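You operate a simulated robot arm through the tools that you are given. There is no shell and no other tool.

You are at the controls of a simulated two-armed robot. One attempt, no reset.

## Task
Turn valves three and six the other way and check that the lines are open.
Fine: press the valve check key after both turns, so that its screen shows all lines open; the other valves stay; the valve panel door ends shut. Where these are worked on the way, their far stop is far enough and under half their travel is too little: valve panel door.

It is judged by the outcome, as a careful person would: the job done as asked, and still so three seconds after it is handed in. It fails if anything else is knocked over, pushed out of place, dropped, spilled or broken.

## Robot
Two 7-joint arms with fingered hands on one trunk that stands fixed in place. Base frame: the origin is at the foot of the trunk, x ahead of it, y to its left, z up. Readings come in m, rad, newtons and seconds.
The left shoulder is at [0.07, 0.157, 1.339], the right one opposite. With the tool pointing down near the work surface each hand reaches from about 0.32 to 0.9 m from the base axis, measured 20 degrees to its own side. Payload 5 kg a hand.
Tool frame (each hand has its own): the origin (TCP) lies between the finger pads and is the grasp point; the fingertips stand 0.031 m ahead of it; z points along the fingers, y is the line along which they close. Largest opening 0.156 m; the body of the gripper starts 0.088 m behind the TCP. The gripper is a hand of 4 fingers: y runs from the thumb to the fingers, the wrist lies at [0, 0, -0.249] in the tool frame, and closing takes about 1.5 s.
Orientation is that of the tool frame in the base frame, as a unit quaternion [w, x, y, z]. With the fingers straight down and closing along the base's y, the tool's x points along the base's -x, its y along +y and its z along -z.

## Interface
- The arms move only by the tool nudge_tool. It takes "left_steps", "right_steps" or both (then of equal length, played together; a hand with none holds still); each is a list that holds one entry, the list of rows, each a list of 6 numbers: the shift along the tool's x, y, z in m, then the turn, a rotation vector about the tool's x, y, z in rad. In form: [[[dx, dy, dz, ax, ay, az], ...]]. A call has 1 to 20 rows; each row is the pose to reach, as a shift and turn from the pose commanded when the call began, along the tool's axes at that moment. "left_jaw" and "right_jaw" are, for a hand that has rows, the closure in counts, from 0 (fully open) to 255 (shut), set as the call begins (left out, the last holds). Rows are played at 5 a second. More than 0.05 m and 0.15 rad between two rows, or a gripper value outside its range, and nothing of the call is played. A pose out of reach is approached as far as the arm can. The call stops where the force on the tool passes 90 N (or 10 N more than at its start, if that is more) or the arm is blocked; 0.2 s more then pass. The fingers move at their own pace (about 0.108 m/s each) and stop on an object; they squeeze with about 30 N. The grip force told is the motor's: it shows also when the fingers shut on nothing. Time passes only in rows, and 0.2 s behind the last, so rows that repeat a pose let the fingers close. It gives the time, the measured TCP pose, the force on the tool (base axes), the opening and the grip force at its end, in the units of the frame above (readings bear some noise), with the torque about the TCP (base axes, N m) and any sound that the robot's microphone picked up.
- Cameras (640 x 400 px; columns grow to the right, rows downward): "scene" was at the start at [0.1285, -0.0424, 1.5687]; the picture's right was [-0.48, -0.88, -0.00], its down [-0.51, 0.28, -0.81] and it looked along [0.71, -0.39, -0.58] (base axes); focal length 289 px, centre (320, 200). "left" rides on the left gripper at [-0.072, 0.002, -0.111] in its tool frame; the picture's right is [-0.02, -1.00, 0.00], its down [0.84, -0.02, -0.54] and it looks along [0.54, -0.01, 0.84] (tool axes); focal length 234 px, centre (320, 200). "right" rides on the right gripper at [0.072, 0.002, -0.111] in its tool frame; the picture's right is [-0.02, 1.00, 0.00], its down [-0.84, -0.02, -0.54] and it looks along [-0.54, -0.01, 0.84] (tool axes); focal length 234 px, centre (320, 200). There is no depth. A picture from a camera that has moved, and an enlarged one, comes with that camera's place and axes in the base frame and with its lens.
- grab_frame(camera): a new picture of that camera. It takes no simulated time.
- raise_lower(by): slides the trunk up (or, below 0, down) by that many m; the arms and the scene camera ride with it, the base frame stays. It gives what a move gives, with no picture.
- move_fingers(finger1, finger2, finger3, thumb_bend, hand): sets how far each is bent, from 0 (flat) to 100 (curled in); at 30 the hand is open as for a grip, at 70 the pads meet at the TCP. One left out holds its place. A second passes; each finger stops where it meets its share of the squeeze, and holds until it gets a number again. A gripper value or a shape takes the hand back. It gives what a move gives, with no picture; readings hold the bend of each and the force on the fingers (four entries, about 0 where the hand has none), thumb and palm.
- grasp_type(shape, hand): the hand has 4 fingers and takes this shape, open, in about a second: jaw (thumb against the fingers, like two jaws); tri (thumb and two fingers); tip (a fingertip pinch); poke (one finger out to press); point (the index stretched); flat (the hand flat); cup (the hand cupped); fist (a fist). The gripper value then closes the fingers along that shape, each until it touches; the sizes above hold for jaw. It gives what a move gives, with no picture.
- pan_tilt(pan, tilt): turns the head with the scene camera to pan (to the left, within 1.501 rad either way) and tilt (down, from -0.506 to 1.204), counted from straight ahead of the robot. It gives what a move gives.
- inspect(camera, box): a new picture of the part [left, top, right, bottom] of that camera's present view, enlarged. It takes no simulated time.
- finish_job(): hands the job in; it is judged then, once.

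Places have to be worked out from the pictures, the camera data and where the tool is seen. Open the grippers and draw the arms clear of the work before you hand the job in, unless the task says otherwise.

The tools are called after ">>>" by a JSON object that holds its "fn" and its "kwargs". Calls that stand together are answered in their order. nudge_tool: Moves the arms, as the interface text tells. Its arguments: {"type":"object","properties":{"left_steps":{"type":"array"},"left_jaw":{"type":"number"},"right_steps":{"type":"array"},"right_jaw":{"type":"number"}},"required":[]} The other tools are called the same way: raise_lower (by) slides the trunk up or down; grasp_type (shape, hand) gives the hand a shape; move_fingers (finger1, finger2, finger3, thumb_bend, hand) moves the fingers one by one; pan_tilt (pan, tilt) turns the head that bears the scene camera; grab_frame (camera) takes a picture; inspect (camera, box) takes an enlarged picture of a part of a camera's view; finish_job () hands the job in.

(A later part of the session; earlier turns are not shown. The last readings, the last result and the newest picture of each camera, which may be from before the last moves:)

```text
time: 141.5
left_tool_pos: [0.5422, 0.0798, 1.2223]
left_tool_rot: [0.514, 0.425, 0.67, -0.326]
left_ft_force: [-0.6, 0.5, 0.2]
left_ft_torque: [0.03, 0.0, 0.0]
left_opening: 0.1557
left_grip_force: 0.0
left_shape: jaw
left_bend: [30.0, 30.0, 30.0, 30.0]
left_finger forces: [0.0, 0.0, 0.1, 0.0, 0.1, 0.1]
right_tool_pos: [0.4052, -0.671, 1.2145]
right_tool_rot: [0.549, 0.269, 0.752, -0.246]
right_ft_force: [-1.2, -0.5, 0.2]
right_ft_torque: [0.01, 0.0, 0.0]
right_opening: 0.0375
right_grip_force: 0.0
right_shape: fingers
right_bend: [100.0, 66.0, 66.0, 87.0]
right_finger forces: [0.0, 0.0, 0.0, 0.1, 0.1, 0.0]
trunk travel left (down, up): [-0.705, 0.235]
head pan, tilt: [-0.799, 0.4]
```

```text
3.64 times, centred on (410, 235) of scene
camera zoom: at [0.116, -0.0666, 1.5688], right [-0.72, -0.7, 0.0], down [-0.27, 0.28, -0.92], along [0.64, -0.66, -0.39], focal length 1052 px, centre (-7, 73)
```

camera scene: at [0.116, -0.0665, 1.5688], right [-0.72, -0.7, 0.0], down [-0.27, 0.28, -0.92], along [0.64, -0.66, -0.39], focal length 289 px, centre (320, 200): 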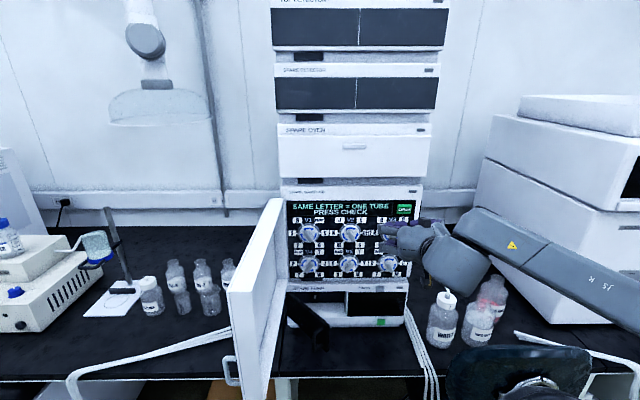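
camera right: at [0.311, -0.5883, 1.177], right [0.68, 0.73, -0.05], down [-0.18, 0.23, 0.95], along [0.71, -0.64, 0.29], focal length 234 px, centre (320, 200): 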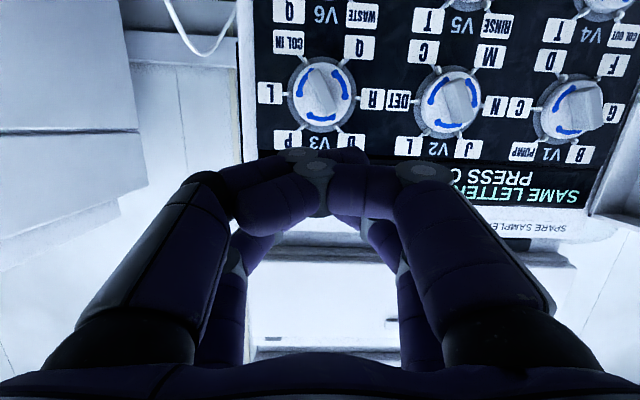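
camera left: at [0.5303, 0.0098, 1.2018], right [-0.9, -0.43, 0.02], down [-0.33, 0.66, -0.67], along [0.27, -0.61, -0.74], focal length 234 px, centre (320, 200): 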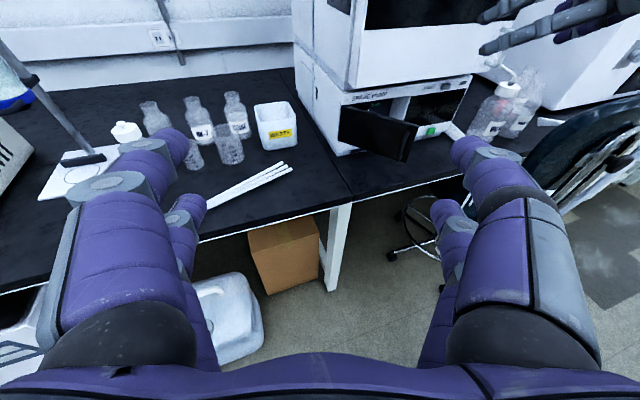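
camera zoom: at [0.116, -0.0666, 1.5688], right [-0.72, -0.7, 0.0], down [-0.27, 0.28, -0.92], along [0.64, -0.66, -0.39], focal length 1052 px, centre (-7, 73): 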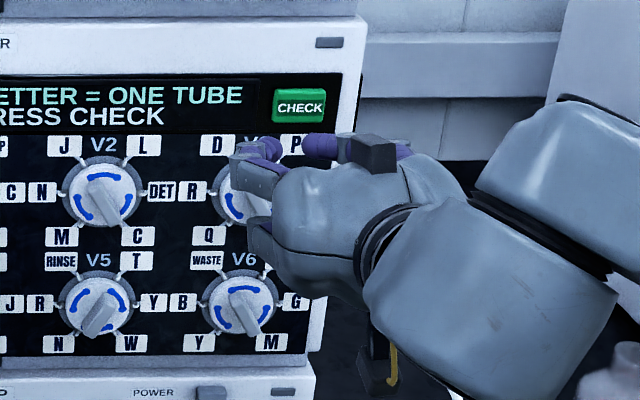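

I close the two probe fingers fully and move right and forward so the tips stand just before the CHECK key.

>>> {"fn": "move_fingers", "kwargs": {"hand": "right", "finger2": 71, "finger3": 71}}

>>> {"fn": "nudge_tool", "kwargs": {"right_steps": [[[-0.0024, -0.0101, 0.011, 0, 0, 0], [-0.0048, -0.0203, 0.022, 0, 0, 0], [-0.0072, -0.0304, 0.033, 0, 0, 0]]]}}

>>> {"fn": "grab_frame", "kwargs": {"camera": "right"}}

>>> {"fn": "inspect", "kwargs": {"camera": "scene", "box": [340, 180, 480, 290]}}

```text
time: 142.5
left_tool_pos: [0.5419, 0.0795, 1.2229]
left_tool_rot: [0.514, 0.425, 0.67, -0.326]
left_ft_force: [-0.1, -0.1, 0.0]
left_ft_torque: [0.01, 0.0, 0.01]
left_opening: 0.1561
left_grip_force: 0.2
left_shape: jaw
left_bend: [30.0, 30.0, 30.0, 30.0]
left_finger forces: [0.1, 0.0, 0.1, 0.1, 0.0, 0.0]
right_tool_pos: [0.4048, -0.6721, 1.214]
right_tool_rot: [0.55, 0.268, 0.752, -0.245]
right_ft_force: [-0.3, 0.1, -0.3]
right_ft_torque: [0.02, 0.01, 0.0]
right_opening: 0.0374
right_grip_force: 0.1
right_shape: fingers
right_bend: [100.0, 71.0, 71.0, 87.0]
right_finger forces: [0.0, 0.0, 0.1, 0.0, 0.0, 0.0]
trunk travel left (down, up): [-0.705, 0.235]
head pan, tilt: [-0.799, 0.4]
```

```text
time: 143.3
left_tool_pos: [0.5422, 0.0798, 1.2208]
left_tool_rot: [0.514, 0.424, 0.671, -0.325]
left_ft_force: [-0.6, -0.1, 0.1]
left_ft_torque: [0.03, 0.0, -0.01]
left_opening: 0.156
left_grip_force: 0.1
left_shape: jaw
left_bend: [30.0, 30.0, 30.0, 30.0]
left_finger forces: [0.1, 0.0, 0.0, 0.0, 0.0, 0.1]
right_tool_pos: [0.4093, -0.7184, 1.215]
right_tool_rot: [0.55, 0.269, 0.752, -0.245]
right_ft_force: [0.0, 0.1, 0.0]
right_ft_torque: [0.0, 0.01, -0.04]
right_opening: 0.0376
right_grip_force: 0.1
right_shape: fingers
right_bend: [100.0, 71.0, 71.0, 87.0]
right_finger forces: [0.0, 0.1, 0.1, 0.0, 0.0, 0.0]
trunk travel left (down, up): [-0.705, 0.235]
head pan, tilt: [-0.799, 0.4]
```

```text
taken
camera right: at [0.3155, -0.634, 1.1767], right [0.68, 0.73, -0.05], down [-0.18, 0.23, 0.95], along [0.71, -0.64, 0.29], focal length 234 px, centre (320, 200)
```

right: 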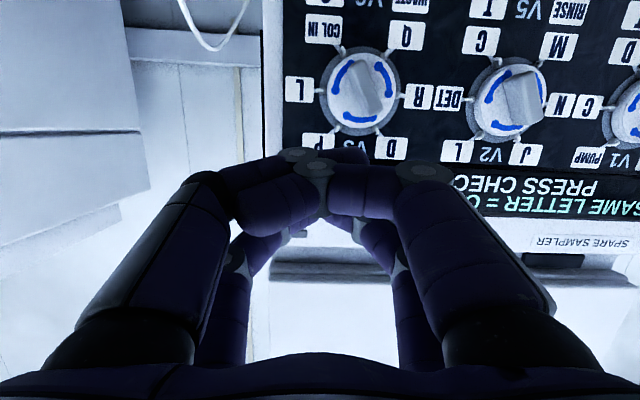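

```text
3.64 times, centred on (410, 235) of scene
camera zoom: at [0.1161, -0.067, 1.5688], right [-0.72, -0.7, 0.0], down [-0.27, 0.28, -0.92], along [0.64, -0.66, -0.39], focal length 1052 px, centre (-7, 73)
```

zoom: 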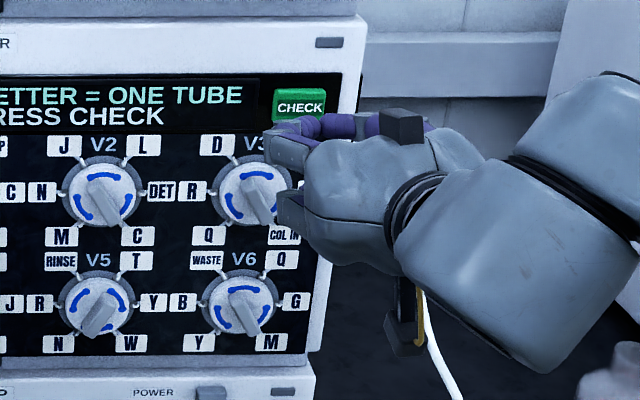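

I enlarge the region around the key and fingertips to check the aim.

>>> {"fn": "inspect", "kwargs": {"camera": "scene", "box": [390, 190, 450, 250]}}

>>> {"fn": "inspect", "kwargs": {"camera": "right", "box": [240, 140, 400, 260]}}

```text
6.67 times, centred on (420, 220) of scene
camera zoom: at [0.1161, -0.067, 1.5688], right [-0.72, -0.7, 0.0], down [-0.27, 0.28, -0.92], along [0.64, -0.66, -0.39], focal length 1929 px, centre (-347, 67)
```

zoom: 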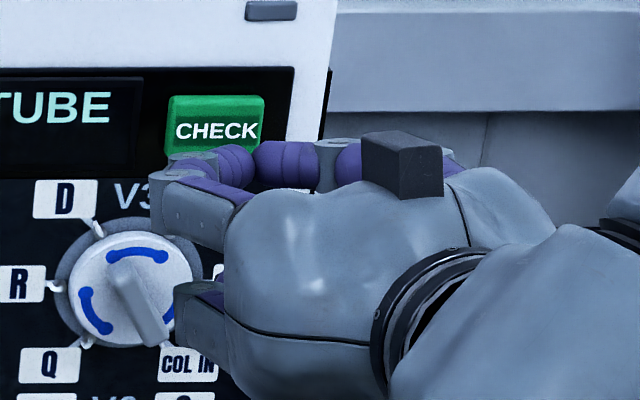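

```text
3.33 times, centred on (320, 200) of right
camera zoom: at [0.3155, -0.634, 1.1767], right [0.68, 0.73, -0.05], down [-0.18, 0.23, 0.95], along [0.71, -0.64, 0.29], focal length 781 px, centre (320, 200)
```

zoom: 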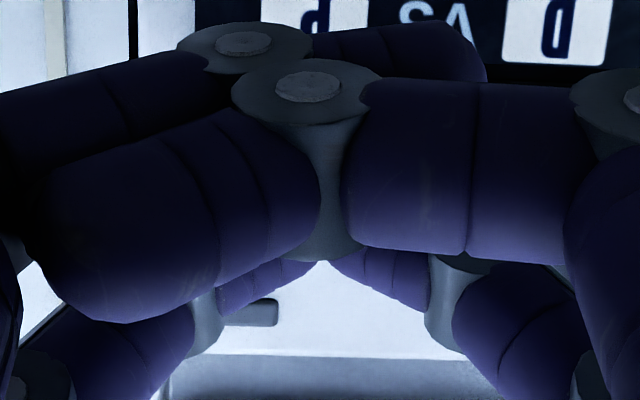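

The tips meet about 9 mm right of and 4 mm below the key's centre line. I correct that and advance 26 mm toward the key.

>>> {"fn": "nudge_tool", "kwargs": {"right_steps": [[[-0.004, 0.0067, 0.006, 0, 0, 0], [-0.0065, 0.0067, 0.0124, 0, 0, 0], [-0.0088, 0.0067, 0.0184, 0, 0, 0], [-0.0107, 0.0067, 0.0244, 0, 0, 0]]]}}

>>> {"fn": "inspect", "kwargs": {"camera": "scene", "box": [390, 190, 450, 250]}}

>>> {"fn": "inspect", "kwargs": {"camera": "scene", "box": [280, 180, 440, 280]}}

```text
time: 144.3
left_tool_pos: [0.542, 0.0794, 1.2215]
left_tool_rot: [0.514, 0.425, 0.67, -0.326]
left_ft_force: [-0.1, 0.3, 0.1]
left_ft_torque: [0.01, -0.02, 0.02]
left_opening: 0.1558
left_grip_force: 0.0
left_shape: jaw
left_bend: [30.0, 30.0, 30.0, 30.0]
left_finger forces: [0.1, 0.1, 0.0, 0.0, 0.0, 0.0]
right_tool_pos: [0.4342, -0.73, 1.2175]
right_tool_rot: [0.55, 0.268, 0.752, -0.244]
right_ft_force: [-0.1, 0.1, 0.3]
right_ft_torque: [-0.05, -0.05, 0.01]
right_opening: 0.0376
right_grip_force: 0.0
right_shape: fingers
right_bend: [100.0, 71.0, 71.0, 87.0]
right_finger forces: [0.0, 0.1, 0.0, 0.0, 0.0, 0.0]
trunk travel left (down, up): [-0.705, 0.235]
head pan, tilt: [-0.799, 0.4]
```

```text
6.67 times, centred on (420, 220) of scene
camera zoom: at [0.1165, -0.0669, 1.5688], right [-0.72, -0.7, 0.0], down [-0.27, 0.28, -0.92], along [0.64, -0.66, -0.39], focal length 1929 px, centre (-347, 67)
```

zoom: 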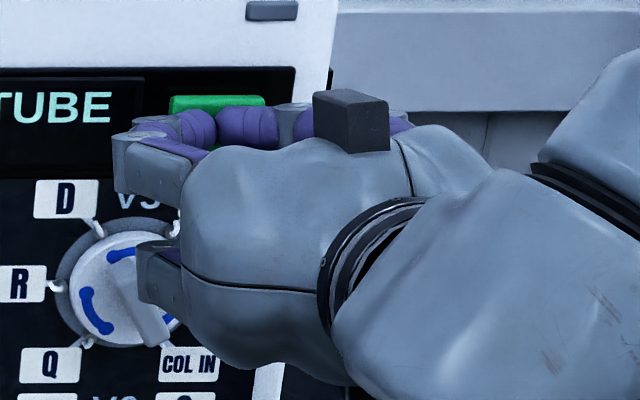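

```text
4.00 times, centred on (360, 230) of scene
camera zoom: at [0.1165, -0.0669, 1.5688], right [-0.72, -0.7, 0.0], down [-0.27, 0.28, -0.92], along [0.64, -0.66, -0.39], focal length 1157 px, centre (160, 80)
```

zoom: 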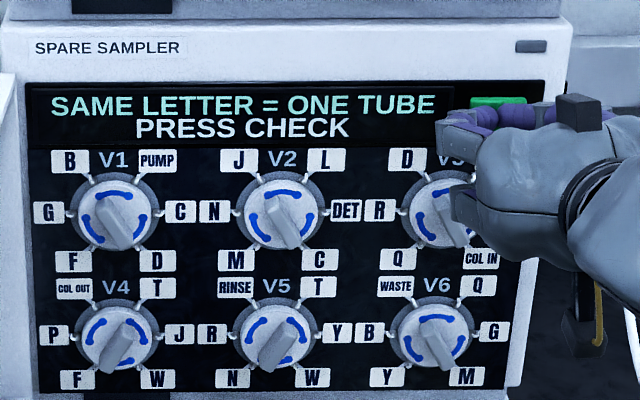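

The tips now cover the key's centre, no contact yet. I press forward in 5 mm steps.

>>> {"fn": "nudge_tool", "kwargs": {"right_steps": [[[-0.0014, -0.0002, 0.0048, 0, 0, 0], [-0.0027, -0.0004, 0.0096, 0, 0, 0], [-0.0041, -0.0006, 0.0144, 0, 0, 0]]]}}

>>> {"fn": "inspect", "kwargs": {"camera": "scene", "box": [280, 180, 440, 280]}}

```text
time: 145.1
left_tool_pos: [0.5411, 0.0811, 1.2222]
left_tool_rot: [0.515, 0.425, 0.669, -0.326]
left_ft_force: [0.2, 0.2, 0.4]
left_ft_torque: [0.0, -0.01, -0.03]
left_opening: 0.1562
left_grip_force: 0.1
left_shape: jaw
left_bend: [30.0, 30.0, 30.0, 30.0]
left_finger forces: [0.0, 0.0, 0.1, 0.0, 0.0, 0.0]
right_tool_pos: [0.4405, -0.74, 1.2188]
right_tool_rot: [0.551, 0.268, 0.752, -0.245]
right_ft_force: [-14.8, 13.6, -4.0]
right_ft_torque: [-0.19, -0.22, 0.02]
right_opening: 0.0374
right_grip_force: 11.9
right_shape: fingers
right_bend: [100.0, 72.0, 72.0, 87.0]
right_finger forces: [0.1, 11.5, 12.4, 0.0, 0.0, 0.1]
trunk travel left (down, up): [-0.705, 0.235]
head pan, tilt: [-0.799, 0.4]
heard: click
```

```text
4.00 times, centred on (360, 230) of scene
camera zoom: at [0.1131, -0.0641, 1.5691], right [-0.72, -0.7, 0.0], down [-0.27, 0.28, -0.92], along [0.64, -0.66, -0.39], focal length 1157 px, centre (160, 80)
```

zoom: 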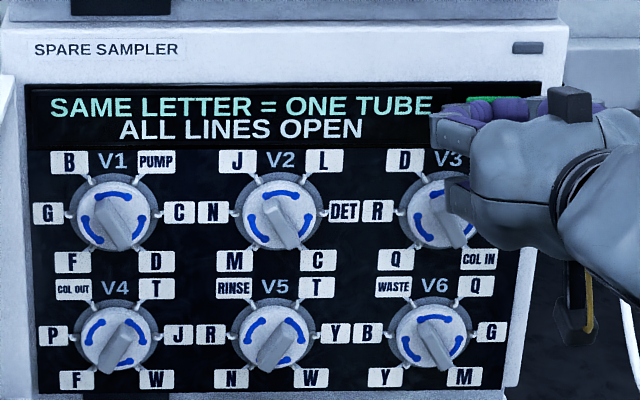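

Click heard, and the screen reads "ALL LINES OPEN". I now withdraw the hand straight back from the key.

>>> {"fn": "nudge_tool", "kwargs": {"right_steps": [[[0.0082, 0.0013, -0.0288, 0, 0, 0], [0.0164, 0.0025, -0.0576, 0, 0, 0], [0.0246, 0.0038, -0.0865, 0, 0, 0], [0.03, 0.0046, -0.1057, 0, 0, 0]]]}}

>>> {"fn": "inspect", "kwargs": {"camera": "scene", "box": [270, 170, 460, 290]}}

```text
time: 146.1
left_tool_pos: [0.5422, 0.0798, 1.221]
left_tool_rot: [0.514, 0.425, 0.67, -0.326]
left_ft_force: [0.2, -0.8, 0.3]
left_ft_torque: [0.02, 0.01, 0.0]
left_opening: 0.156
left_grip_force: 0.0
left_shape: jaw
left_bend: [30.0, 30.0, 30.0, 30.0]
left_finger forces: [0.1, 0.0, 0.0, 0.0, 0.0, 0.1]
right_tool_pos: [0.3888, -0.6838, 1.2165]
right_tool_rot: [0.55, 0.269, 0.752, -0.245]
right_ft_force: [-0.1, -1.5, -0.1]
right_ft_torque: [0.04, 0.0, 0.0]
right_opening: 0.0373
right_grip_force: 0.0
right_shape: fingers
right_bend: [100.0, 71.0, 71.0, 87.0]
right_finger forces: [0.0, 0.0, 0.0, 0.0, 0.1, 0.0]
right hand out of reach, approached as far as the arm can: row 3, 4
trunk travel left (down, up): [-0.705, 0.235]
head pan, tilt: [-0.799, 0.4]
```

```text
3.33 times, centred on (365, 230) of scene
camera zoom: at [0.1167, -0.0676, 1.5687], right [-0.72, -0.7, 0.0], down [-0.27, 0.28, -0.92], along [0.64, -0.66, -0.39], focal length 964 px, centre (170, 100)
```

zoom: 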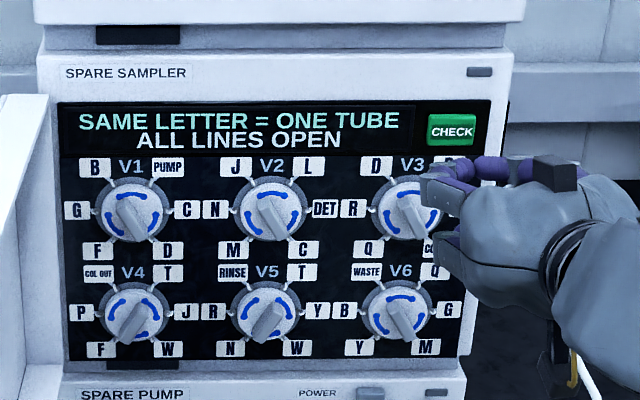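

The screen keeps showing ALL LINES OPEN. I take the right hand back out of the door's swing, pitching it down as it comes.

>>> {"fn": "nudge_tool", "kwargs": {"right_steps": [[[0.0113, -0.0028, -0.0281, 0, 0.129, 0], [0.0226, -0.0056, -0.0562, 0, 0.257, 0], [0.0339, -0.0084, -0.0843, 0, 0.386, 0], [0.0452, -0.0112, -0.1125, 0, 0.514, 0], [0.0565, -0.014, -0.1406, 0, 0.643, 0], [0.0678, -0.0168, -0.1687, 0, 0.771, 0], [0.0791, -0.0196, -0.1968, 0, 0.9, 0]]]}}

>>> {"fn": "grab_frame", "kwargs": {"camera": "scene"}}

>>> {"fn": "grab_frame", "kwargs": {"camera": "left"}}

```text
time: 147.7
left_tool_pos: [0.5403, 0.0798, 1.2225]
left_tool_rot: [0.514, 0.425, 0.67, -0.326]
left_ft_force: [-0.3, -0.6, 0.3]
left_ft_torque: [0.02, 0.0, 0.02]
left_opening: 0.156
left_grip_force: 0.1
left_shape: jaw
left_bend: [30.0, 30.0, 30.0, 30.0]
left_finger forces: [0.1, 0.1, 0.1, 0.0, 0.0, 0.0]
right_tool_pos: [0.2282, -0.5613, 1.217]
right_tool_rot: [0.198, 0.345, 0.91, -0.114]
right_ft_force: [-0.6, -0.4, 0.6]
right_ft_torque: [-0.04, -0.01, 0.04]
right_opening: 0.0378
right_grip_force: 0.1
right_shape: fingers
right_bend: [100.0, 71.0, 71.0, 87.0]
right_finger forces: [0.0, 0.0, 0.0, 0.1, 0.0, 0.0]
right hand out of reach, approached as far as the arm can: row 1, 2, 3, 4, 5, 6, 7
trunk travel left (down, up): [-0.705, 0.235]
head pan, tilt: [-0.799, 0.4]
```

```text
taken
camera scene: at [0.1149, -0.0662, 1.569], right [-0.72, -0.7, 0.0], down [-0.27, 0.28, -0.92], along [0.64, -0.66, -0.39], focal length 289 px, centre (320, 200)
```

scene: 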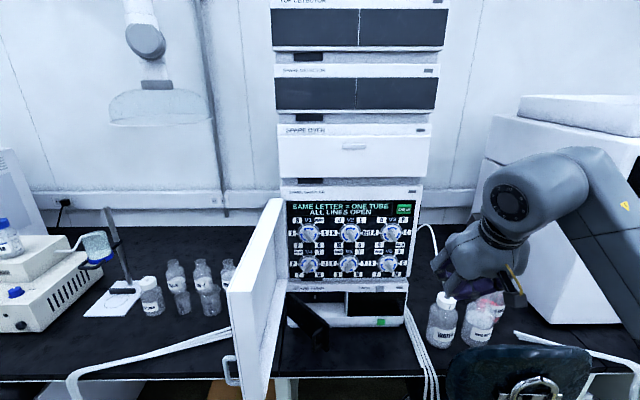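

```text
taken
camera left: at [0.5043, 0.16, 1.3211], right [-0.9, -0.43, 0.02], down [-0.33, 0.66, -0.67], along [0.27, -0.61, -0.74], focal length 234 px, centre (320, 200)
```

left: 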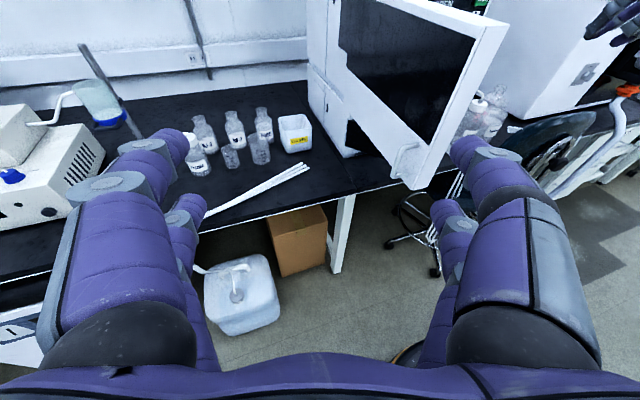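

The right hand is clear of the swing. I shut the door with the left hand: make a fist and bring it to the left of the open door at about z=1.19, above the handle's height.

>>> {"fn": "grasp_type", "kwargs": {"hand": "left", "shape": "fist"}}

>>> {"fn": "nudge_tool", "kwargs": {"left_steps": [[[-0.0055, -0.0046, 0.037, 0, 0, 0], [-0.011, -0.0093, 0.0741, 0, 0, 0], [-0.0165, -0.0139, 0.1111, 0, 0, 0], [-0.022, -0.0185, 0.1481, 0, 0, 0], [-0.0275, -0.0231, 0.1851, 0, 0, 0], [-0.033, -0.0278, 0.2222, 0, 0, 0], [-0.0385, -0.0324, 0.2592, 0, 0, 0]]]}}

>>> {"fn": "grab_frame", "kwargs": {"camera": "left"}}

>>> {"fn": "grab_frame", "kwargs": {"camera": "scene"}}

```text
time: 148.6
left_tool_pos: [0.5426, 0.0804, 1.2211]
left_tool_rot: [0.514, 0.425, 0.671, -0.325]
left_ft_force: [0.8, -0.2, 0.5]
left_ft_torque: [-0.03, -0.01, -0.02]
left_opening: 0.0001
left_grip_force: 0.1
left_shape: fist
left_bend: [100.0, 100.0, 100.0, 52.0]
left_finger forces: [0.0, 0.0, 0.1, 0.0, 0.0, 0.0]
right_tool_pos: [0.2299, -0.5624, 1.2163]
right_tool_rot: [0.198, 0.346, 0.91, -0.116]
right_ft_force: [-0.4, -0.7, -0.2]
right_ft_torque: [-0.03, 0.01, 0.0]
right_opening: 0.0376
right_grip_force: 0.1
right_shape: fingers
right_bend: [100.0, 71.0, 71.0, 87.0]
right_finger forces: [0.1, 0.0, 0.0, 0.0, 0.0, 0.0]
trunk travel left (down, up): [-0.705, 0.235]
head pan, tilt: [-0.799, 0.4]
```

```text
time: 150.2
left_tool_pos: [0.6223, -0.1722, 1.1912]
left_tool_rot: [0.513, 0.426, 0.671, -0.326]
left_ft_force: [0.4, -0.1, -0.5]
left_ft_torque: [-0.02, 0.01, 0.01]
left_opening: 0.0
left_grip_force: 0.1
left_shape: fist
left_bend: [100.0, 100.0, 99.0, 52.0]
left_finger forces: [0.0, 0.1, 0.0, 0.0, 0.0, 0.0]
right_tool_pos: [0.2307, -0.5622, 1.2153]
right_tool_rot: [0.197, 0.345, 0.911, -0.114]
right_ft_force: [0.3, -0.3, -0.8]
right_ft_torque: [0.02, 0.01, 0.05]
right_opening: 0.0376
right_grip_force: 0.1
right_shape: fingers
right_bend: [100.0, 71.0, 71.0, 87.0]
right_finger forces: [0.0, 0.0, 0.1, 0.0, 0.0, 0.1]
trunk travel left (down, up): [-0.705, 0.235]
head pan, tilt: [-0.799, 0.4]
```

```text
taken
camera left: at [0.587, -0.0925, 1.2899], right [-0.9, -0.43, 0.02], down [-0.34, 0.67, -0.67], along [0.27, -0.61, -0.75], focal length 234 px, centre (320, 200)
```

left: 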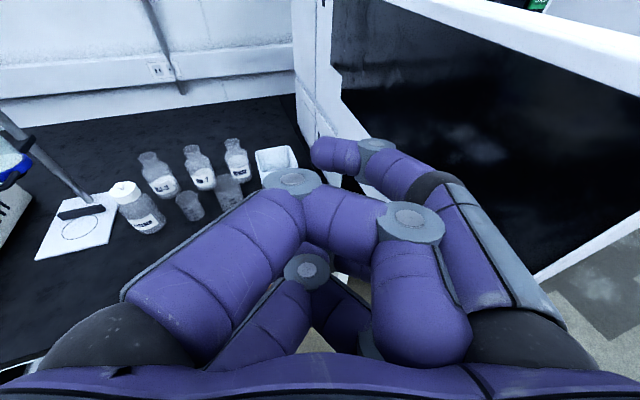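

```text
taken
camera scene: at [0.117, -0.069, 1.5686], right [-0.72, -0.7, 0.0], down [-0.27, 0.28, -0.92], along [0.64, -0.66, -0.39], focal length 289 px, centre (320, 200)
```

scene: 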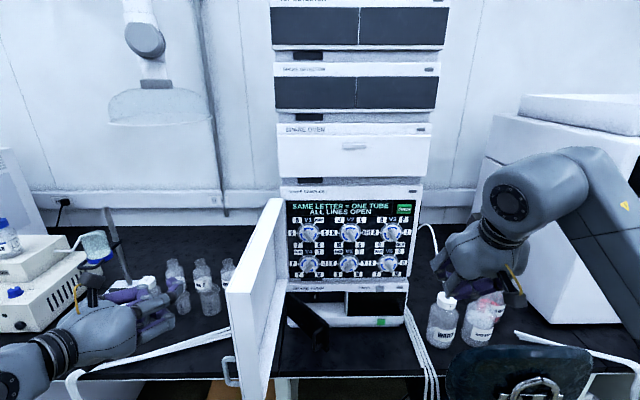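

The fist is in position left of the door. I push rightward, which should swing the door from ~97° toward ~55°.

>>> {"fn": "nudge_tool", "kwargs": {"left_steps": [[[-0.0048, -0.029, 0.0179, 0, 0, 0], [-0.0095, -0.058, 0.0358, 0, 0, 0], [-0.0143, -0.087, 0.0537, 0, 0, 0], [-0.0191, -0.116, 0.0717, 0, 0, 0], [-0.0238, -0.1449, 0.0896, 0, 0, 0], [-0.0286, -0.1739, 0.1075, 0, 0, 0], [-0.0333, -0.2029, 0.1254, 0, 0, 0], [-0.0381, -0.2319, 0.1433, 0, 0, 0]]]}}

>>> {"fn": "grab_frame", "kwargs": {"camera": "left"}}

>>> {"fn": "grab_frame", "kwargs": {"camera": "scene"}}

```text
time: 152.0
left_tool_pos: [0.4754, -0.4051, 1.1911]
left_tool_rot: [0.514, 0.425, 0.67, -0.325]
left_ft_force: [0.8, -0.7, -0.2]
left_ft_torque: [0.02, -0.02, 0.02]
left_opening: 0.0
left_grip_force: 0.1
left_shape: fist
left_bend: [100.0, 100.0, 99.0, 52.0]
left_finger forces: [0.1, 0.1, 0.0, 0.0, 0.0, 0.1]
right_tool_pos: [0.2293, -0.564, 1.2176]
right_tool_rot: [0.198, 0.345, 0.91, -0.114]
right_ft_force: [-0.3, 0.0, -1.1]
right_ft_torque: [0.0, -0.03, 0.03]
right_opening: 0.0375
right_grip_force: 0.0
right_shape: fingers
right_bend: [100.0, 71.0, 71.0, 87.0]
right_finger forces: [0.0, 0.0, 0.1, 0.0, 0.1, 0.1]
trunk travel left (down, up): [-0.705, 0.235]
head pan, tilt: [-0.799, 0.4]
```

```text
taken
camera left: at [0.4386, -0.3259, 1.2905], right [-0.9, -0.43, 0.02], down [-0.33, 0.67, -0.67], along [0.27, -0.61, -0.74], focal length 234 px, centre (320, 200)
```

left: 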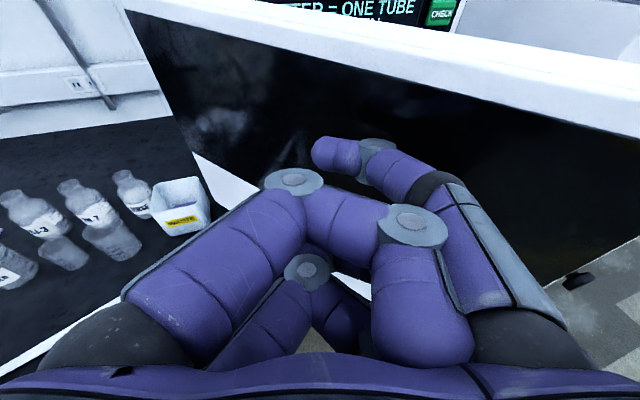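

```text
taken
camera scene: at [0.1152, -0.0689, 1.5688], right [-0.72, -0.7, 0.0], down [-0.27, 0.28, -0.92], along [0.64, -0.66, -0.39], focal length 289 px, centre (320, 200)
```

scene: 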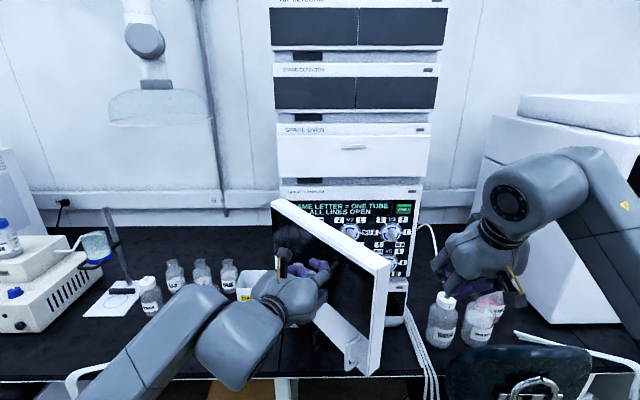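

The door is at about 55°. Before closing further I lift the right hand 13 cm so the door's edge passes beneath it.

>>> {"fn": "nudge_tool", "kwargs": {"right_steps": [[[-0.0138, -0.0098, -0.0287, 0, 0, 0], [-0.0275, -0.0196, -0.0575, 0, 0, 0], [-0.0413, -0.0293, -0.0862, 0, 0, 0], [-0.055, -0.0391, -0.1149, 0, 0, 0]]]}}

>>> {"fn": "grab_frame", "kwargs": {"camera": "scene"}}

```text
time: 153.0
left_tool_pos: [0.4754, -0.4028, 1.1917]
left_tool_rot: [0.515, 0.424, 0.67, -0.325]
left_ft_force: [-0.9, -0.2, -0.5]
left_ft_torque: [0.03, -0.01, -0.01]
left_opening: 0.0002
left_grip_force: 0.0
left_shape: fist
left_bend: [100.0, 100.0, 99.0, 52.0]
left_finger forces: [0.0, 0.0, 0.1, 0.1, 0.0, 0.1]
right_tool_pos: [0.2068, -0.584, 1.3472]
right_tool_rot: [0.197, 0.346, 0.91, -0.115]
right_ft_force: [-0.3, 0.0, -0.1]
right_ft_torque: [-0.02, 0.0, 0.01]
right_opening: 0.0376
right_grip_force: 0.2
right_shape: fingers
right_bend: [100.0, 71.0, 71.0, 87.0]
right_finger forces: [0.1, 0.1, 0.0, 0.0, 0.0, 0.0]
trunk travel left (down, up): [-0.705, 0.235]
head pan, tilt: [-0.799, 0.4]
```

```text
taken
camera scene: at [0.1153, -0.0659, 1.5689], right [-0.72, -0.7, 0.0], down [-0.27, 0.28, -0.92], along [0.64, -0.66, -0.39], focal length 289 px, centre (320, 200)
```

scene: 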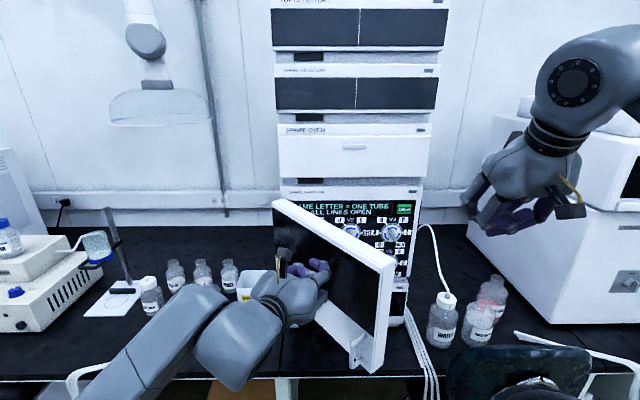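

The way is clear. I continue pushing the door with the left fist, rightward and toward the stack.

>>> {"fn": "nudge_tool", "kwargs": {"left_steps": [[[-0.0075, -0.0162, 0.028, 0, 0, 0], [-0.015, -0.0324, 0.0561, 0, 0, 0], [-0.0225, -0.0485, 0.0841, 0, 0, 0], [-0.03, -0.0647, 0.1121, 0, 0, 0], [-0.0385, -0.0671, 0.1437, 0, 0, 0], [-0.047, -0.0695, 0.1753, 0, 0, 0]]]}}

>>> {"fn": "grab_frame", "kwargs": {"camera": "left"}}

>>> {"fn": "grab_frame", "kwargs": {"camera": "scene"}}

```text
time: 154.4
left_tool_pos: [0.4829, -0.5742, 1.1903]
left_tool_rot: [0.514, 0.426, 0.67, -0.327]
left_ft_force: [-0.1, 0.4, -0.3]
left_ft_torque: [0.02, 0.03, 0.0]
left_opening: 0.0
left_grip_force: 0.0
left_shape: fist
left_bend: [100.0, 100.0, 99.0, 52.0]
left_finger forces: [0.1, 0.0, 0.1, 0.0, 0.0, 0.0]
left hand out of reach, approached as far as the arm can: row 6
right_tool_pos: [0.2074, -0.5833, 1.347]
right_tool_rot: [0.197, 0.344, 0.911, -0.115]
right_ft_force: [0.0, -0.6, -0.2]
right_ft_torque: [0.02, 0.02, -0.03]
right_opening: 0.0376
right_grip_force: 0.0
right_shape: fingers
right_bend: [100.0, 71.0, 71.0, 87.0]
right_finger forces: [0.0, 0.1, 0.0, 0.0, 0.0, 0.0]
trunk travel left (down, up): [-0.705, 0.235]
head pan, tilt: [-0.799, 0.4]
```

```text
taken
camera left: at [0.4464, -0.4953, 1.2888], right [-0.9, -0.43, 0.02], down [-0.33, 0.66, -0.67], along [0.27, -0.61, -0.74], focal length 234 px, centre (320, 200)
```

left: 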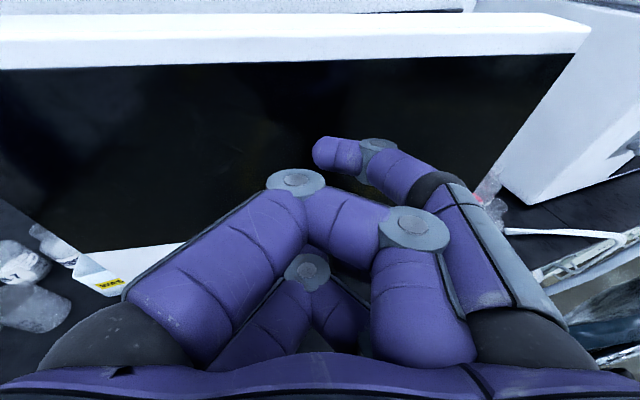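

```text
taken
camera scene: at [0.1161, -0.067, 1.5688], right [-0.72, -0.7, 0.0], down [-0.27, 0.28, -0.92], along [0.64, -0.66, -0.39], focal length 289 px, centre (320, 200)
```

scene: 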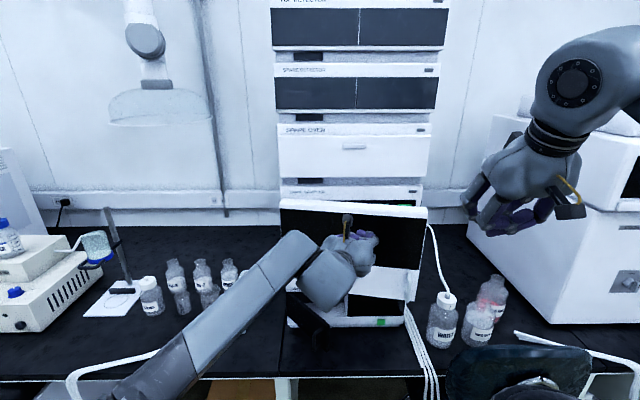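

The door is nearly shut (10–15° left) but the left arm is at its reach limit. I draw the left hand back and prepare the right hand as a fist for the final push.

>>> {"fn": "nudge_tool", "kwargs": {"left_steps": [[[0, 0, -0.04, 0, 0, 0], [0, 0.01, -0.08, 0, 0, 0], [0, 0.03, -0.12, 0, 0, 0], [0, 0.06, -0.16, 0, 0, 0], [0, 0.09, -0.2, 0, 0, 0], [0, 0.12, -0.24, 0, 0, 0], [0, 0.15, -0.27, 0, 0, 0]]]}}

>>> {"fn": "grasp_type", "kwargs": {"hand": "right", "shape": "fist"}}

>>> {"fn": "grab_frame", "kwargs": {"camera": "scene"}}

```text
time: 156.0
left_tool_pos: [0.5058, -0.273, 1.262]
left_tool_rot: [0.513, 0.426, 0.669, -0.328]
left_ft_force: [0.4, 0.4, 0.0]
left_ft_torque: [-0.02, -0.03, -0.02]
left_opening: 0.0
left_grip_force: 0.0
left_shape: fist
left_bend: [100.0, 100.0, 99.0, 52.0]
left_finger forces: [0.0, 0.1, 0.1, 0.0, 0.0, 0.0]
right_tool_pos: [0.2077, -0.5816, 1.3485]
right_tool_rot: [0.197, 0.345, 0.91, -0.116]
right_ft_force: [0.6, 1.2, -0.6]
right_ft_torque: [-0.05, 0.02, -0.02]
right_opening: 0.0375
right_grip_force: 0.1
right_shape: fingers
right_bend: [100.0, 71.0, 71.0, 87.0]
right_finger forces: [0.0, 0.0, 0.0, 0.0, 0.0, 0.0]
trunk travel left (down, up): [-0.705, 0.235]
head pan, tilt: [-0.799, 0.4]
```

```text
time: 156.9
left_tool_pos: [0.5058, -0.2769, 1.2613]
left_tool_rot: [0.513, 0.425, 0.671, -0.325]
left_ft_force: [0.1, -0.2, 0.3]
left_ft_torque: [0.02, 0.02, 0.02]
left_opening: 0.0
left_grip_force: 0.0
left_shape: fist
left_bend: [100.0, 100.0, 99.0, 52.0]
left_finger forces: [0.0, 0.0, 0.1, 0.0, 0.0, 0.0]
right_tool_pos: [0.2077, -0.5845, 1.3463]
right_tool_rot: [0.198, 0.345, 0.91, -0.115]
right_ft_force: [0.7, 0.9, 1.4]
right_ft_torque: [-0.03, -0.06, 0.01]
right_opening: 0.0001
right_grip_force: 0.1
right_shape: fist
right_bend: [100.0, 100.0, 100.0, 52.0]
right_finger forces: [0.1, 0.0, 0.0, 0.1, 0.1, 0.0]
trunk travel left (down, up): [-0.705, 0.235]
head pan, tilt: [-0.799, 0.4]
```

```text
taken
camera scene: at [0.116, -0.0674, 1.5688], right [-0.72, -0.7, 0.0], down [-0.27, 0.28, -0.92], along [0.64, -0.66, -0.39], focal length 289 px, centre (320, 200)
```

scene: 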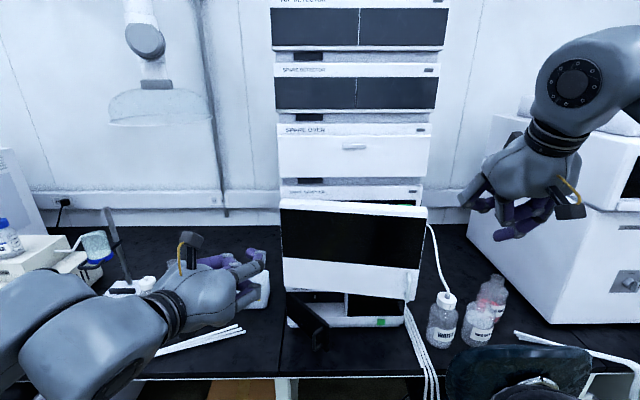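

I bring the right fist level in front of the door at r≈0.15, z≈1.2.

>>> {"fn": "nudge_tool", "kwargs": {"right_steps": [[[-0.0048, 0.0174, 0.0243, 0, -0.12, 0], [-0.0096, 0.0348, 0.0485, 0, -0.24, 0], [-0.0144, 0.0522, 0.0728, 0, -0.36, 0], [-0.0192, 0.0696, 0.097, 0, -0.48, 0], [-0.024, 0.087, 0.1213, 0, -0.6, 0], [-0.0288, 0.1044, 0.1455, 0, -0.72, 0], [-0.0336, 0.1218, 0.1698, 0, -0.84, 0]]]}}

>>> {"fn": "grab_frame", "kwargs": {"camera": "scene"}}

>>> {"fn": "grab_frame", "kwargs": {"camera": "right"}}

```text
time: 158.5
left_tool_pos: [0.5082, -0.2769, 1.2602]
left_tool_rot: [0.513, 0.426, 0.671, -0.326]
left_ft_force: [1.1, -0.3, -0.5]
left_ft_torque: [0.03, -0.02, 0.0]
left_opening: 0.0002
left_grip_force: 0.1
left_shape: fist
left_bend: [100.0, 100.0, 99.0, 52.0]
left_finger forces: [0.0, 0.0, 0.0, 0.0, 0.1, 0.0]
right_tool_pos: [0.4223, -0.6201, 1.2219]
right_tool_rot: [0.533, 0.275, 0.761, -0.248]
right_ft_force: [0.1, -0.3, -0.5]
right_ft_torque: [-0.01, 0.0, 0.01]
right_opening: 0.0
right_grip_force: 0.0
right_shape: fist
right_bend: [100.0, 100.0, 100.0, 52.0]
right_finger forces: [0.1, 0.0, 0.1, 0.0, 0.0, 0.0]
right hand out of reach, approached as far as the arm can: row 4, 5, 6, 7
trunk travel left (down, up): [-0.705, 0.235]
head pan, tilt: [-0.799, 0.4]
```

```text
taken
camera scene: at [0.1182, -0.0685, 1.5686], right [-0.72, -0.7, 0.0], down [-0.27, 0.28, -0.92], along [0.64, -0.66, -0.39], focal length 289 px, centre (320, 200)
```

scene: 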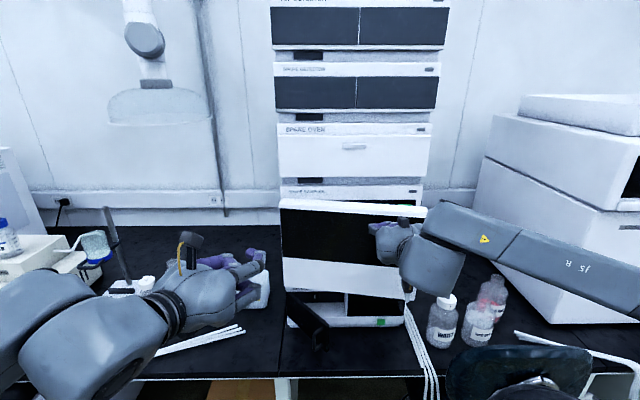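

```text
taken
camera right: at [0.3281, -0.5347, 1.1889], right [0.69, 0.72, -0.06], down [-0.14, 0.22, 0.96], along [0.71, -0.65, 0.26], focal length 234 px, centre (320, 200)
```

right: 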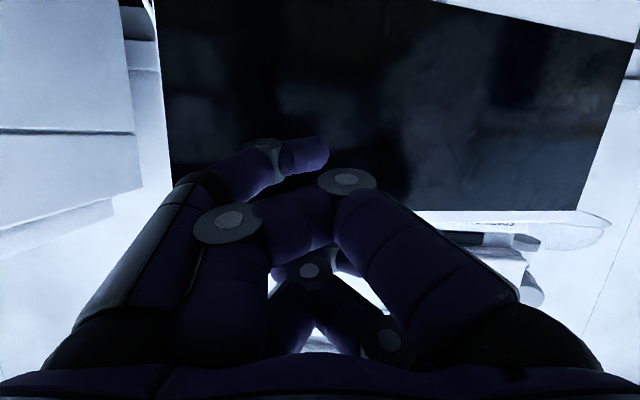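

I push the door toward shut with the right fist in small steps.

>>> {"fn": "nudge_tool", "kwargs": {"right_steps": [[[-0.0046, -0.0005, 0.0143, 0, 0, 0], [-0.0092, -0.0009, 0.0285, 0, 0, 0], [-0.0139, -0.0014, 0.0428, 0, 0, 0], [-0.0185, -0.0018, 0.0571, 0, 0, 0]]]}}

>>> {"fn": "inspect", "kwargs": {"camera": "scene", "box": [260, 170, 470, 340]}}

```text
time: 159.5
left_tool_pos: [0.5068, -0.2772, 1.2611]
left_tool_rot: [0.513, 0.426, 0.67, -0.326]
left_ft_force: [-0.5, -0.6, -0.7]
left_ft_torque: [0.01, 0.02, -0.01]
left_opening: 0.0001
left_grip_force: 0.1
left_shape: fist
left_bend: [100.0, 100.0, 99.0, 52.0]
left_finger forces: [0.0, 0.0, 0.0, 0.1, 0.0, 0.1]
right_tool_pos: [0.4636, -0.6619, 1.2248]
right_tool_rot: [0.551, 0.269, 0.751, -0.246]
right_ft_force: [0.2, -0.5, -1.0]
right_ft_torque: [-0.02, -0.01, 0.01]
right_opening: 0.0
right_grip_force: 0.0
right_shape: fist
right_bend: [100.0, 100.0, 100.0, 52.0]
right_finger forces: [0.0, 0.0, 0.0, 0.0, 0.0, 0.0]
trunk travel left (down, up): [-0.705, 0.235]
head pan, tilt: [-0.799, 0.4]
```

```text
2.35 times, centred on (365, 255) of scene
camera zoom: at [0.1172, -0.0685, 1.5686], right [-0.72, -0.7, 0.0], down [-0.27, 0.28, -0.92], along [0.64, -0.66, -0.39], focal length 681 px, centre (214, 71)
```

zoom: 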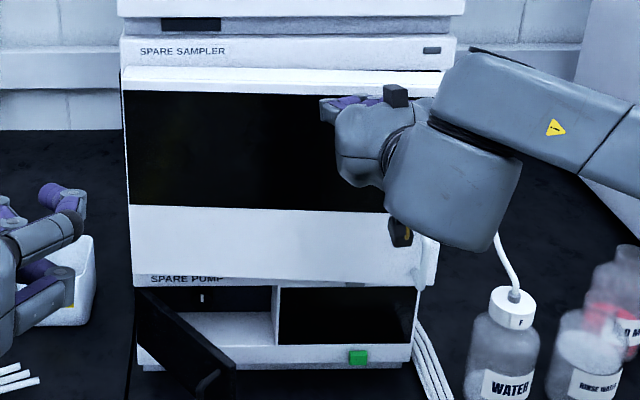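

Nearly shut. I push on another 3 cm gently.

>>> {"fn": "nudge_tool", "kwargs": {"right_steps": [[[-0.0027, -0.0004, 0.0096, 0, 0, 0], [-0.0055, -0.0008, 0.0192, 0, 0, 0], [-0.0082, -0.0013, 0.0288, 0, 0, 0]]]}}

>>> {"fn": "inspect", "kwargs": {"camera": "scene", "box": [260, 170, 470, 340]}}

```text
time: 160.3
left_tool_pos: [0.5049, -0.2735, 1.2628]
left_tool_rot: [0.514, 0.425, 0.67, -0.325]
left_ft_force: [0.4, -0.6, 0.2]
left_ft_torque: [0.0, -0.03, 0.02]
left_opening: 0.0001
left_grip_force: 0.0
left_shape: fist
left_bend: [100.0, 100.0, 99.0, 52.0]
left_finger forces: [0.0, 0.1, 0.0, 0.1, 0.0, 0.1]
right_tool_pos: [0.4832, -0.6803, 1.2291]
right_tool_rot: [0.552, 0.268, 0.75, -0.246]
right_ft_force: [-3.9, 3.0, -1.0]
right_ft_torque: [0.1, 0.16, 0.0]
right_opening: 0.0
right_grip_force: 0.1
right_shape: fist
right_bend: [100.0, 100.0, 100.0, 53.0]
right_finger forces: [0.1, 0.0, 0.1, 0.1, 5.2, 0.0]
trunk travel left (down, up): [-0.705, 0.235]
head pan, tilt: [-0.799, 0.4]
```

```text
2.35 times, centred on (365, 255) of scene
camera zoom: at [0.1142, -0.0653, 1.569], right [-0.72, -0.7, 0.0], down [-0.27, 0.28, -0.92], along [0.64, -0.66, -0.39], focal length 681 px, centre (214, 71)
```

zoom: 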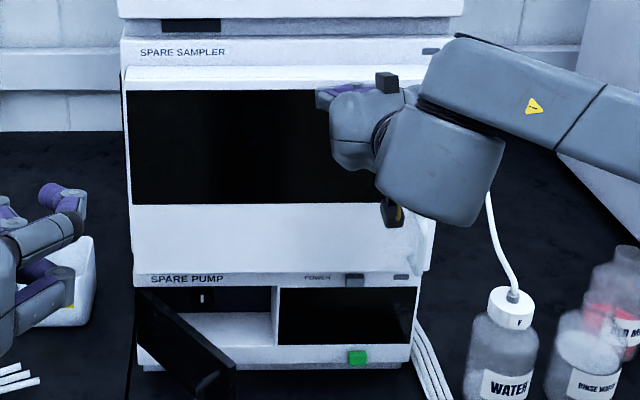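

The door looks flush and pushes back with 5 N. I press a few millimetres more to be sure it is on its stop.

>>> {"fn": "nudge_tool", "kwargs": {"right_steps": [[[-0.0014, -0.0002, 0.0048, 0, 0, 0], [-0.0027, -0.0004, 0.0096, 0, 0, 0], [-0.0027, -0.0004, 0.0096, 0, 0, 0]]]}}

>>> {"fn": "inspect", "kwargs": {"camera": "scene", "box": [260, 170, 470, 340]}}

```text
time: 161.1
left_tool_pos: [0.5024, -0.2735, 1.263]
left_tool_rot: [0.515, 0.426, 0.669, -0.326]
left_ft_force: [0.3, -0.9, 0.5]
left_ft_torque: [-0.01, 0.01, 0.02]
left_opening: 0.0001
left_grip_force: 0.1
left_shape: fist
left_bend: [100.0, 100.0, 99.0, 52.0]
left_finger forces: [0.0, 0.0, 0.0, 0.1, 0.0, 0.0]
right_tool_pos: [0.4851, -0.6857, 1.2294]
right_tool_rot: [0.552, 0.269, 0.75, -0.246]
right_ft_force: [-27.5, 13.5, -3.3]
right_ft_torque: [0.25, 0.57, -0.12]
right_opening: 0.0
right_grip_force: 0.0
right_shape: fist
right_bend: [100.0, 100.0, 100.0, 60.0]
right_finger forces: [0.0, 0.0, 0.1, 0.1, 28.0, 0.0]
trunk travel left (down, up): [-0.705, 0.235]
head pan, tilt: [-0.799, 0.4]
```

```text
2.35 times, centred on (365, 255) of scene
camera zoom: at [0.1109, -0.0644, 1.5693], right [-0.72, -0.7, 0.0], down [-0.27, 0.28, -0.92], along [0.64, -0.66, -0.39], focal length 681 px, centre (214, 71)
```

zoom: 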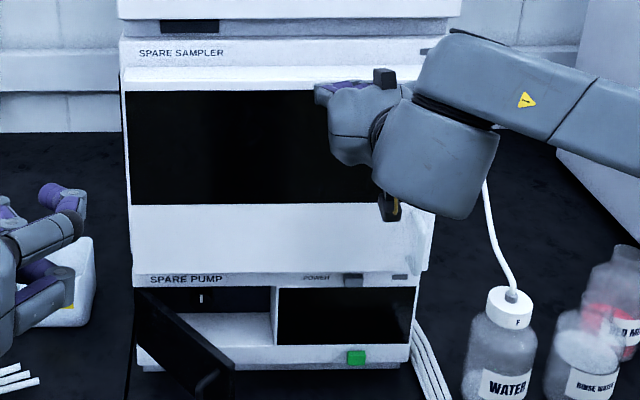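

The door resists 28 N without moving, so it is shut. I withdraw the right fist and take the left arm back to its parking place.

>>> {"fn": "nudge_tool", "kwargs": {"right_steps": [[[0.0047, 0.0007, -0.0168, 0, 0, 0], [0.0095, 0.0014, -0.0336, 0, 0, 0], [0.0142, 0.0021, -0.0504, 0, 0, 0], [0.0189, 0.0028, -0.0672, 0, 0, 0], [0.0189, 0.0028, -0.0672, 0, 0, 0], [0.0189, 0.0028, -0.0672, 0, 0, 0], [0.0189, 0.0028, -0.0672, 0, 0, 0], [0.0189, 0.0028, -0.0672, 0, 0, 0], [0.0189, 0.0028, -0.0672, 0, 0, 0]]], "left_steps": [[[0.0087, 0.021, -0.0325, 0, 0, 0], [0.0174, 0.042, -0.065, 0, 0, 0], [0.0261, 0.063, -0.0974, 0, 0, 0], [0.0348, 0.084, -0.1299, 0, 0, 0], [0.0434, 0.1051, -0.1624, 0, 0, 0], [0.0521, 0.1261, -0.1949, 0, 0, 0], [0.0608, 0.1471, -0.2273, 0, 0, 0], [0.0695, 0.1681, -0.2598, 0, 0, 0], [0.0782, 0.1891, -0.2923, 0, 0, 0]]]}}

>>> {"fn": "grab_frame", "kwargs": {"camera": "scene"}}

>>> {"fn": "inspect", "kwargs": {"camera": "scene", "box": [260, 170, 470, 340]}}

```text
time: 163.1
left_tool_pos: [0.5471, 0.0791, 1.2626]
left_tool_rot: [0.513, 0.426, 0.67, -0.326]
left_ft_force: [0.7, 0.4, 0.3]
left_ft_torque: [0.03, -0.01, 0.04]
left_opening: 0.0001
left_grip_force: 0.0
left_shape: fist
left_bend: [100.0, 100.0, 99.0, 52.0]
left_finger forces: [0.0, 0.0, 0.0, 0.0, 0.0, 0.0]
right_tool_pos: [0.4407, -0.6369, 1.2277]
right_tool_rot: [0.552, 0.268, 0.75, -0.247]
right_ft_force: [-0.8, 0.0, 0.7]
right_ft_torque: [0.01, -0.01, -0.01]
right_opening: 0.0
right_grip_force: 0.0
right_shape: fist
right_bend: [100.0, 99.0, 100.0, 52.0]
right_finger forces: [0.1, 0.0, 0.0, 0.0, 0.1, 0.0]
trunk travel left (down, up): [-0.705, 0.235]
head pan, tilt: [-0.799, 0.4]
```

```text
taken
camera scene: at [0.1155, -0.0649, 1.569], right [-0.72, -0.7, 0.0], down [-0.27, 0.28, -0.92], along [0.64, -0.66, -0.39], focal length 289 px, centre (320, 200)
```

scene: 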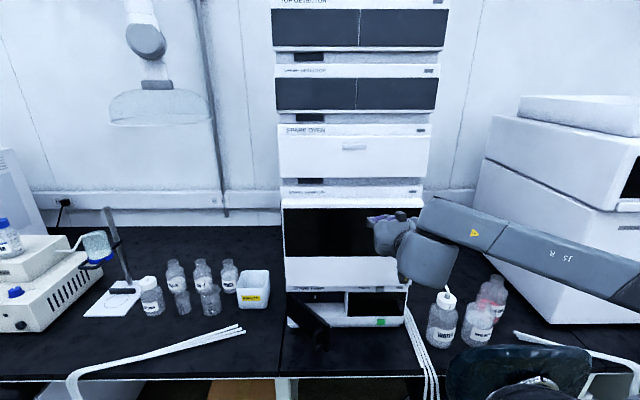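

```text
2.35 times, centred on (365, 255) of scene
camera zoom: at [0.1155, -0.0649, 1.569], right [-0.72, -0.7, 0.0], down [-0.27, 0.28, -0.92], along [0.64, -0.66, -0.39], focal length 681 px, centre (214, 71)
```

zoom: 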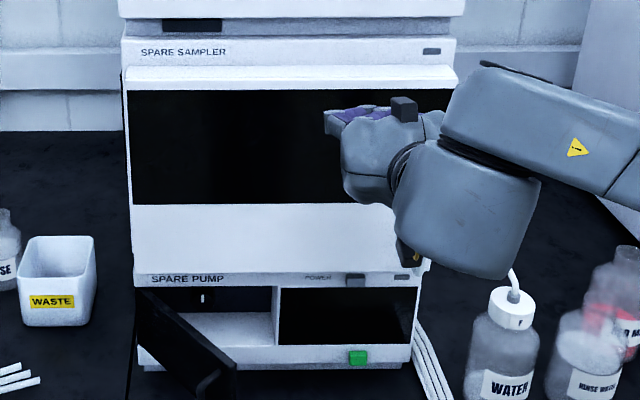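

The valve panel door is flush. Now the pump door I opened by mistake must be shut too: I lower the trunk 0.23 m to bring the right hand down to it.

>>> {"fn": "raise_lower", "kwargs": {"by": -0.23}}

>>> {"fn": "grab_frame", "kwargs": {"camera": "scene"}}

>>> {"fn": "grab_frame", "kwargs": {"camera": "right"}}

```text
time: 165.5
left_tool_pos: [0.5466, 0.0776, 1.0331]
left_tool_rot: [0.514, 0.425, 0.67, -0.326]
left_ft_force: [-0.4, -0.4, 0.5]
left_ft_torque: [0.02, 0.0, 0.0]
left_opening: 0.0
left_grip_force: 0.1
left_shape: fist
left_bend: [100.0, 100.0, 99.0, 52.0]
left_finger forces: [0.1, 0.1, 0.0, 0.0, 0.0, 0.0]
right_tool_pos: [0.4415, -0.6392, 0.9977]
right_tool_rot: [0.551, 0.268, 0.751, -0.246]
right_ft_force: [1.0, 1.2, -0.2]
right_ft_torque: [-0.03, 0.01, 0.01]
right_opening: 0.0
right_grip_force: 0.1
right_shape: fist
right_bend: [100.0, 100.0, 100.0, 52.0]
right_finger forces: [0.1, 0.1, 0.1, 0.0, 0.1, 0.0]
trunk travel left (down, up): [-0.475, 0.465]
head pan, tilt: [-0.799, 0.4]
```

```text
taken
camera scene: at [0.1159, -0.0664, 1.3389], right [-0.72, -0.7, 0.0], down [-0.27, 0.28, -0.92], along [0.64, -0.66, -0.39], focal length 289 px, centre (320, 200)
```

scene: 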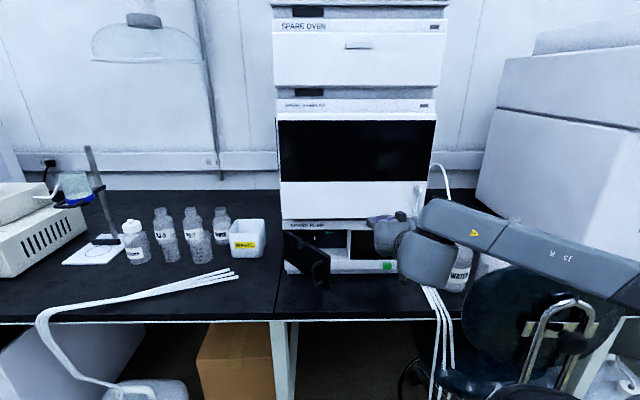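

```text
taken
camera right: at [0.3478, -0.5541, 0.9596], right [0.68, 0.73, -0.05], down [-0.18, 0.24, 0.95], along [0.71, -0.64, 0.3], focal length 234 px, centre (320, 200)
```

right: 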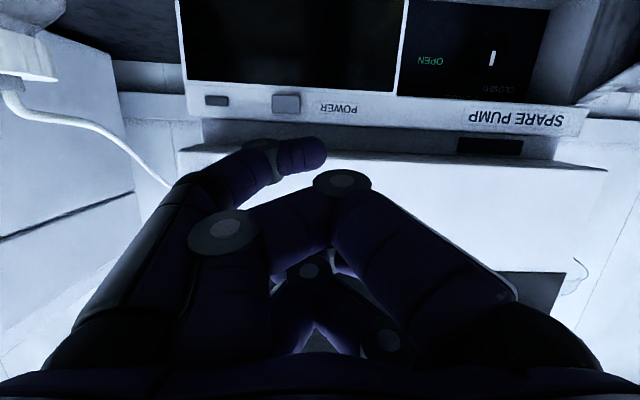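

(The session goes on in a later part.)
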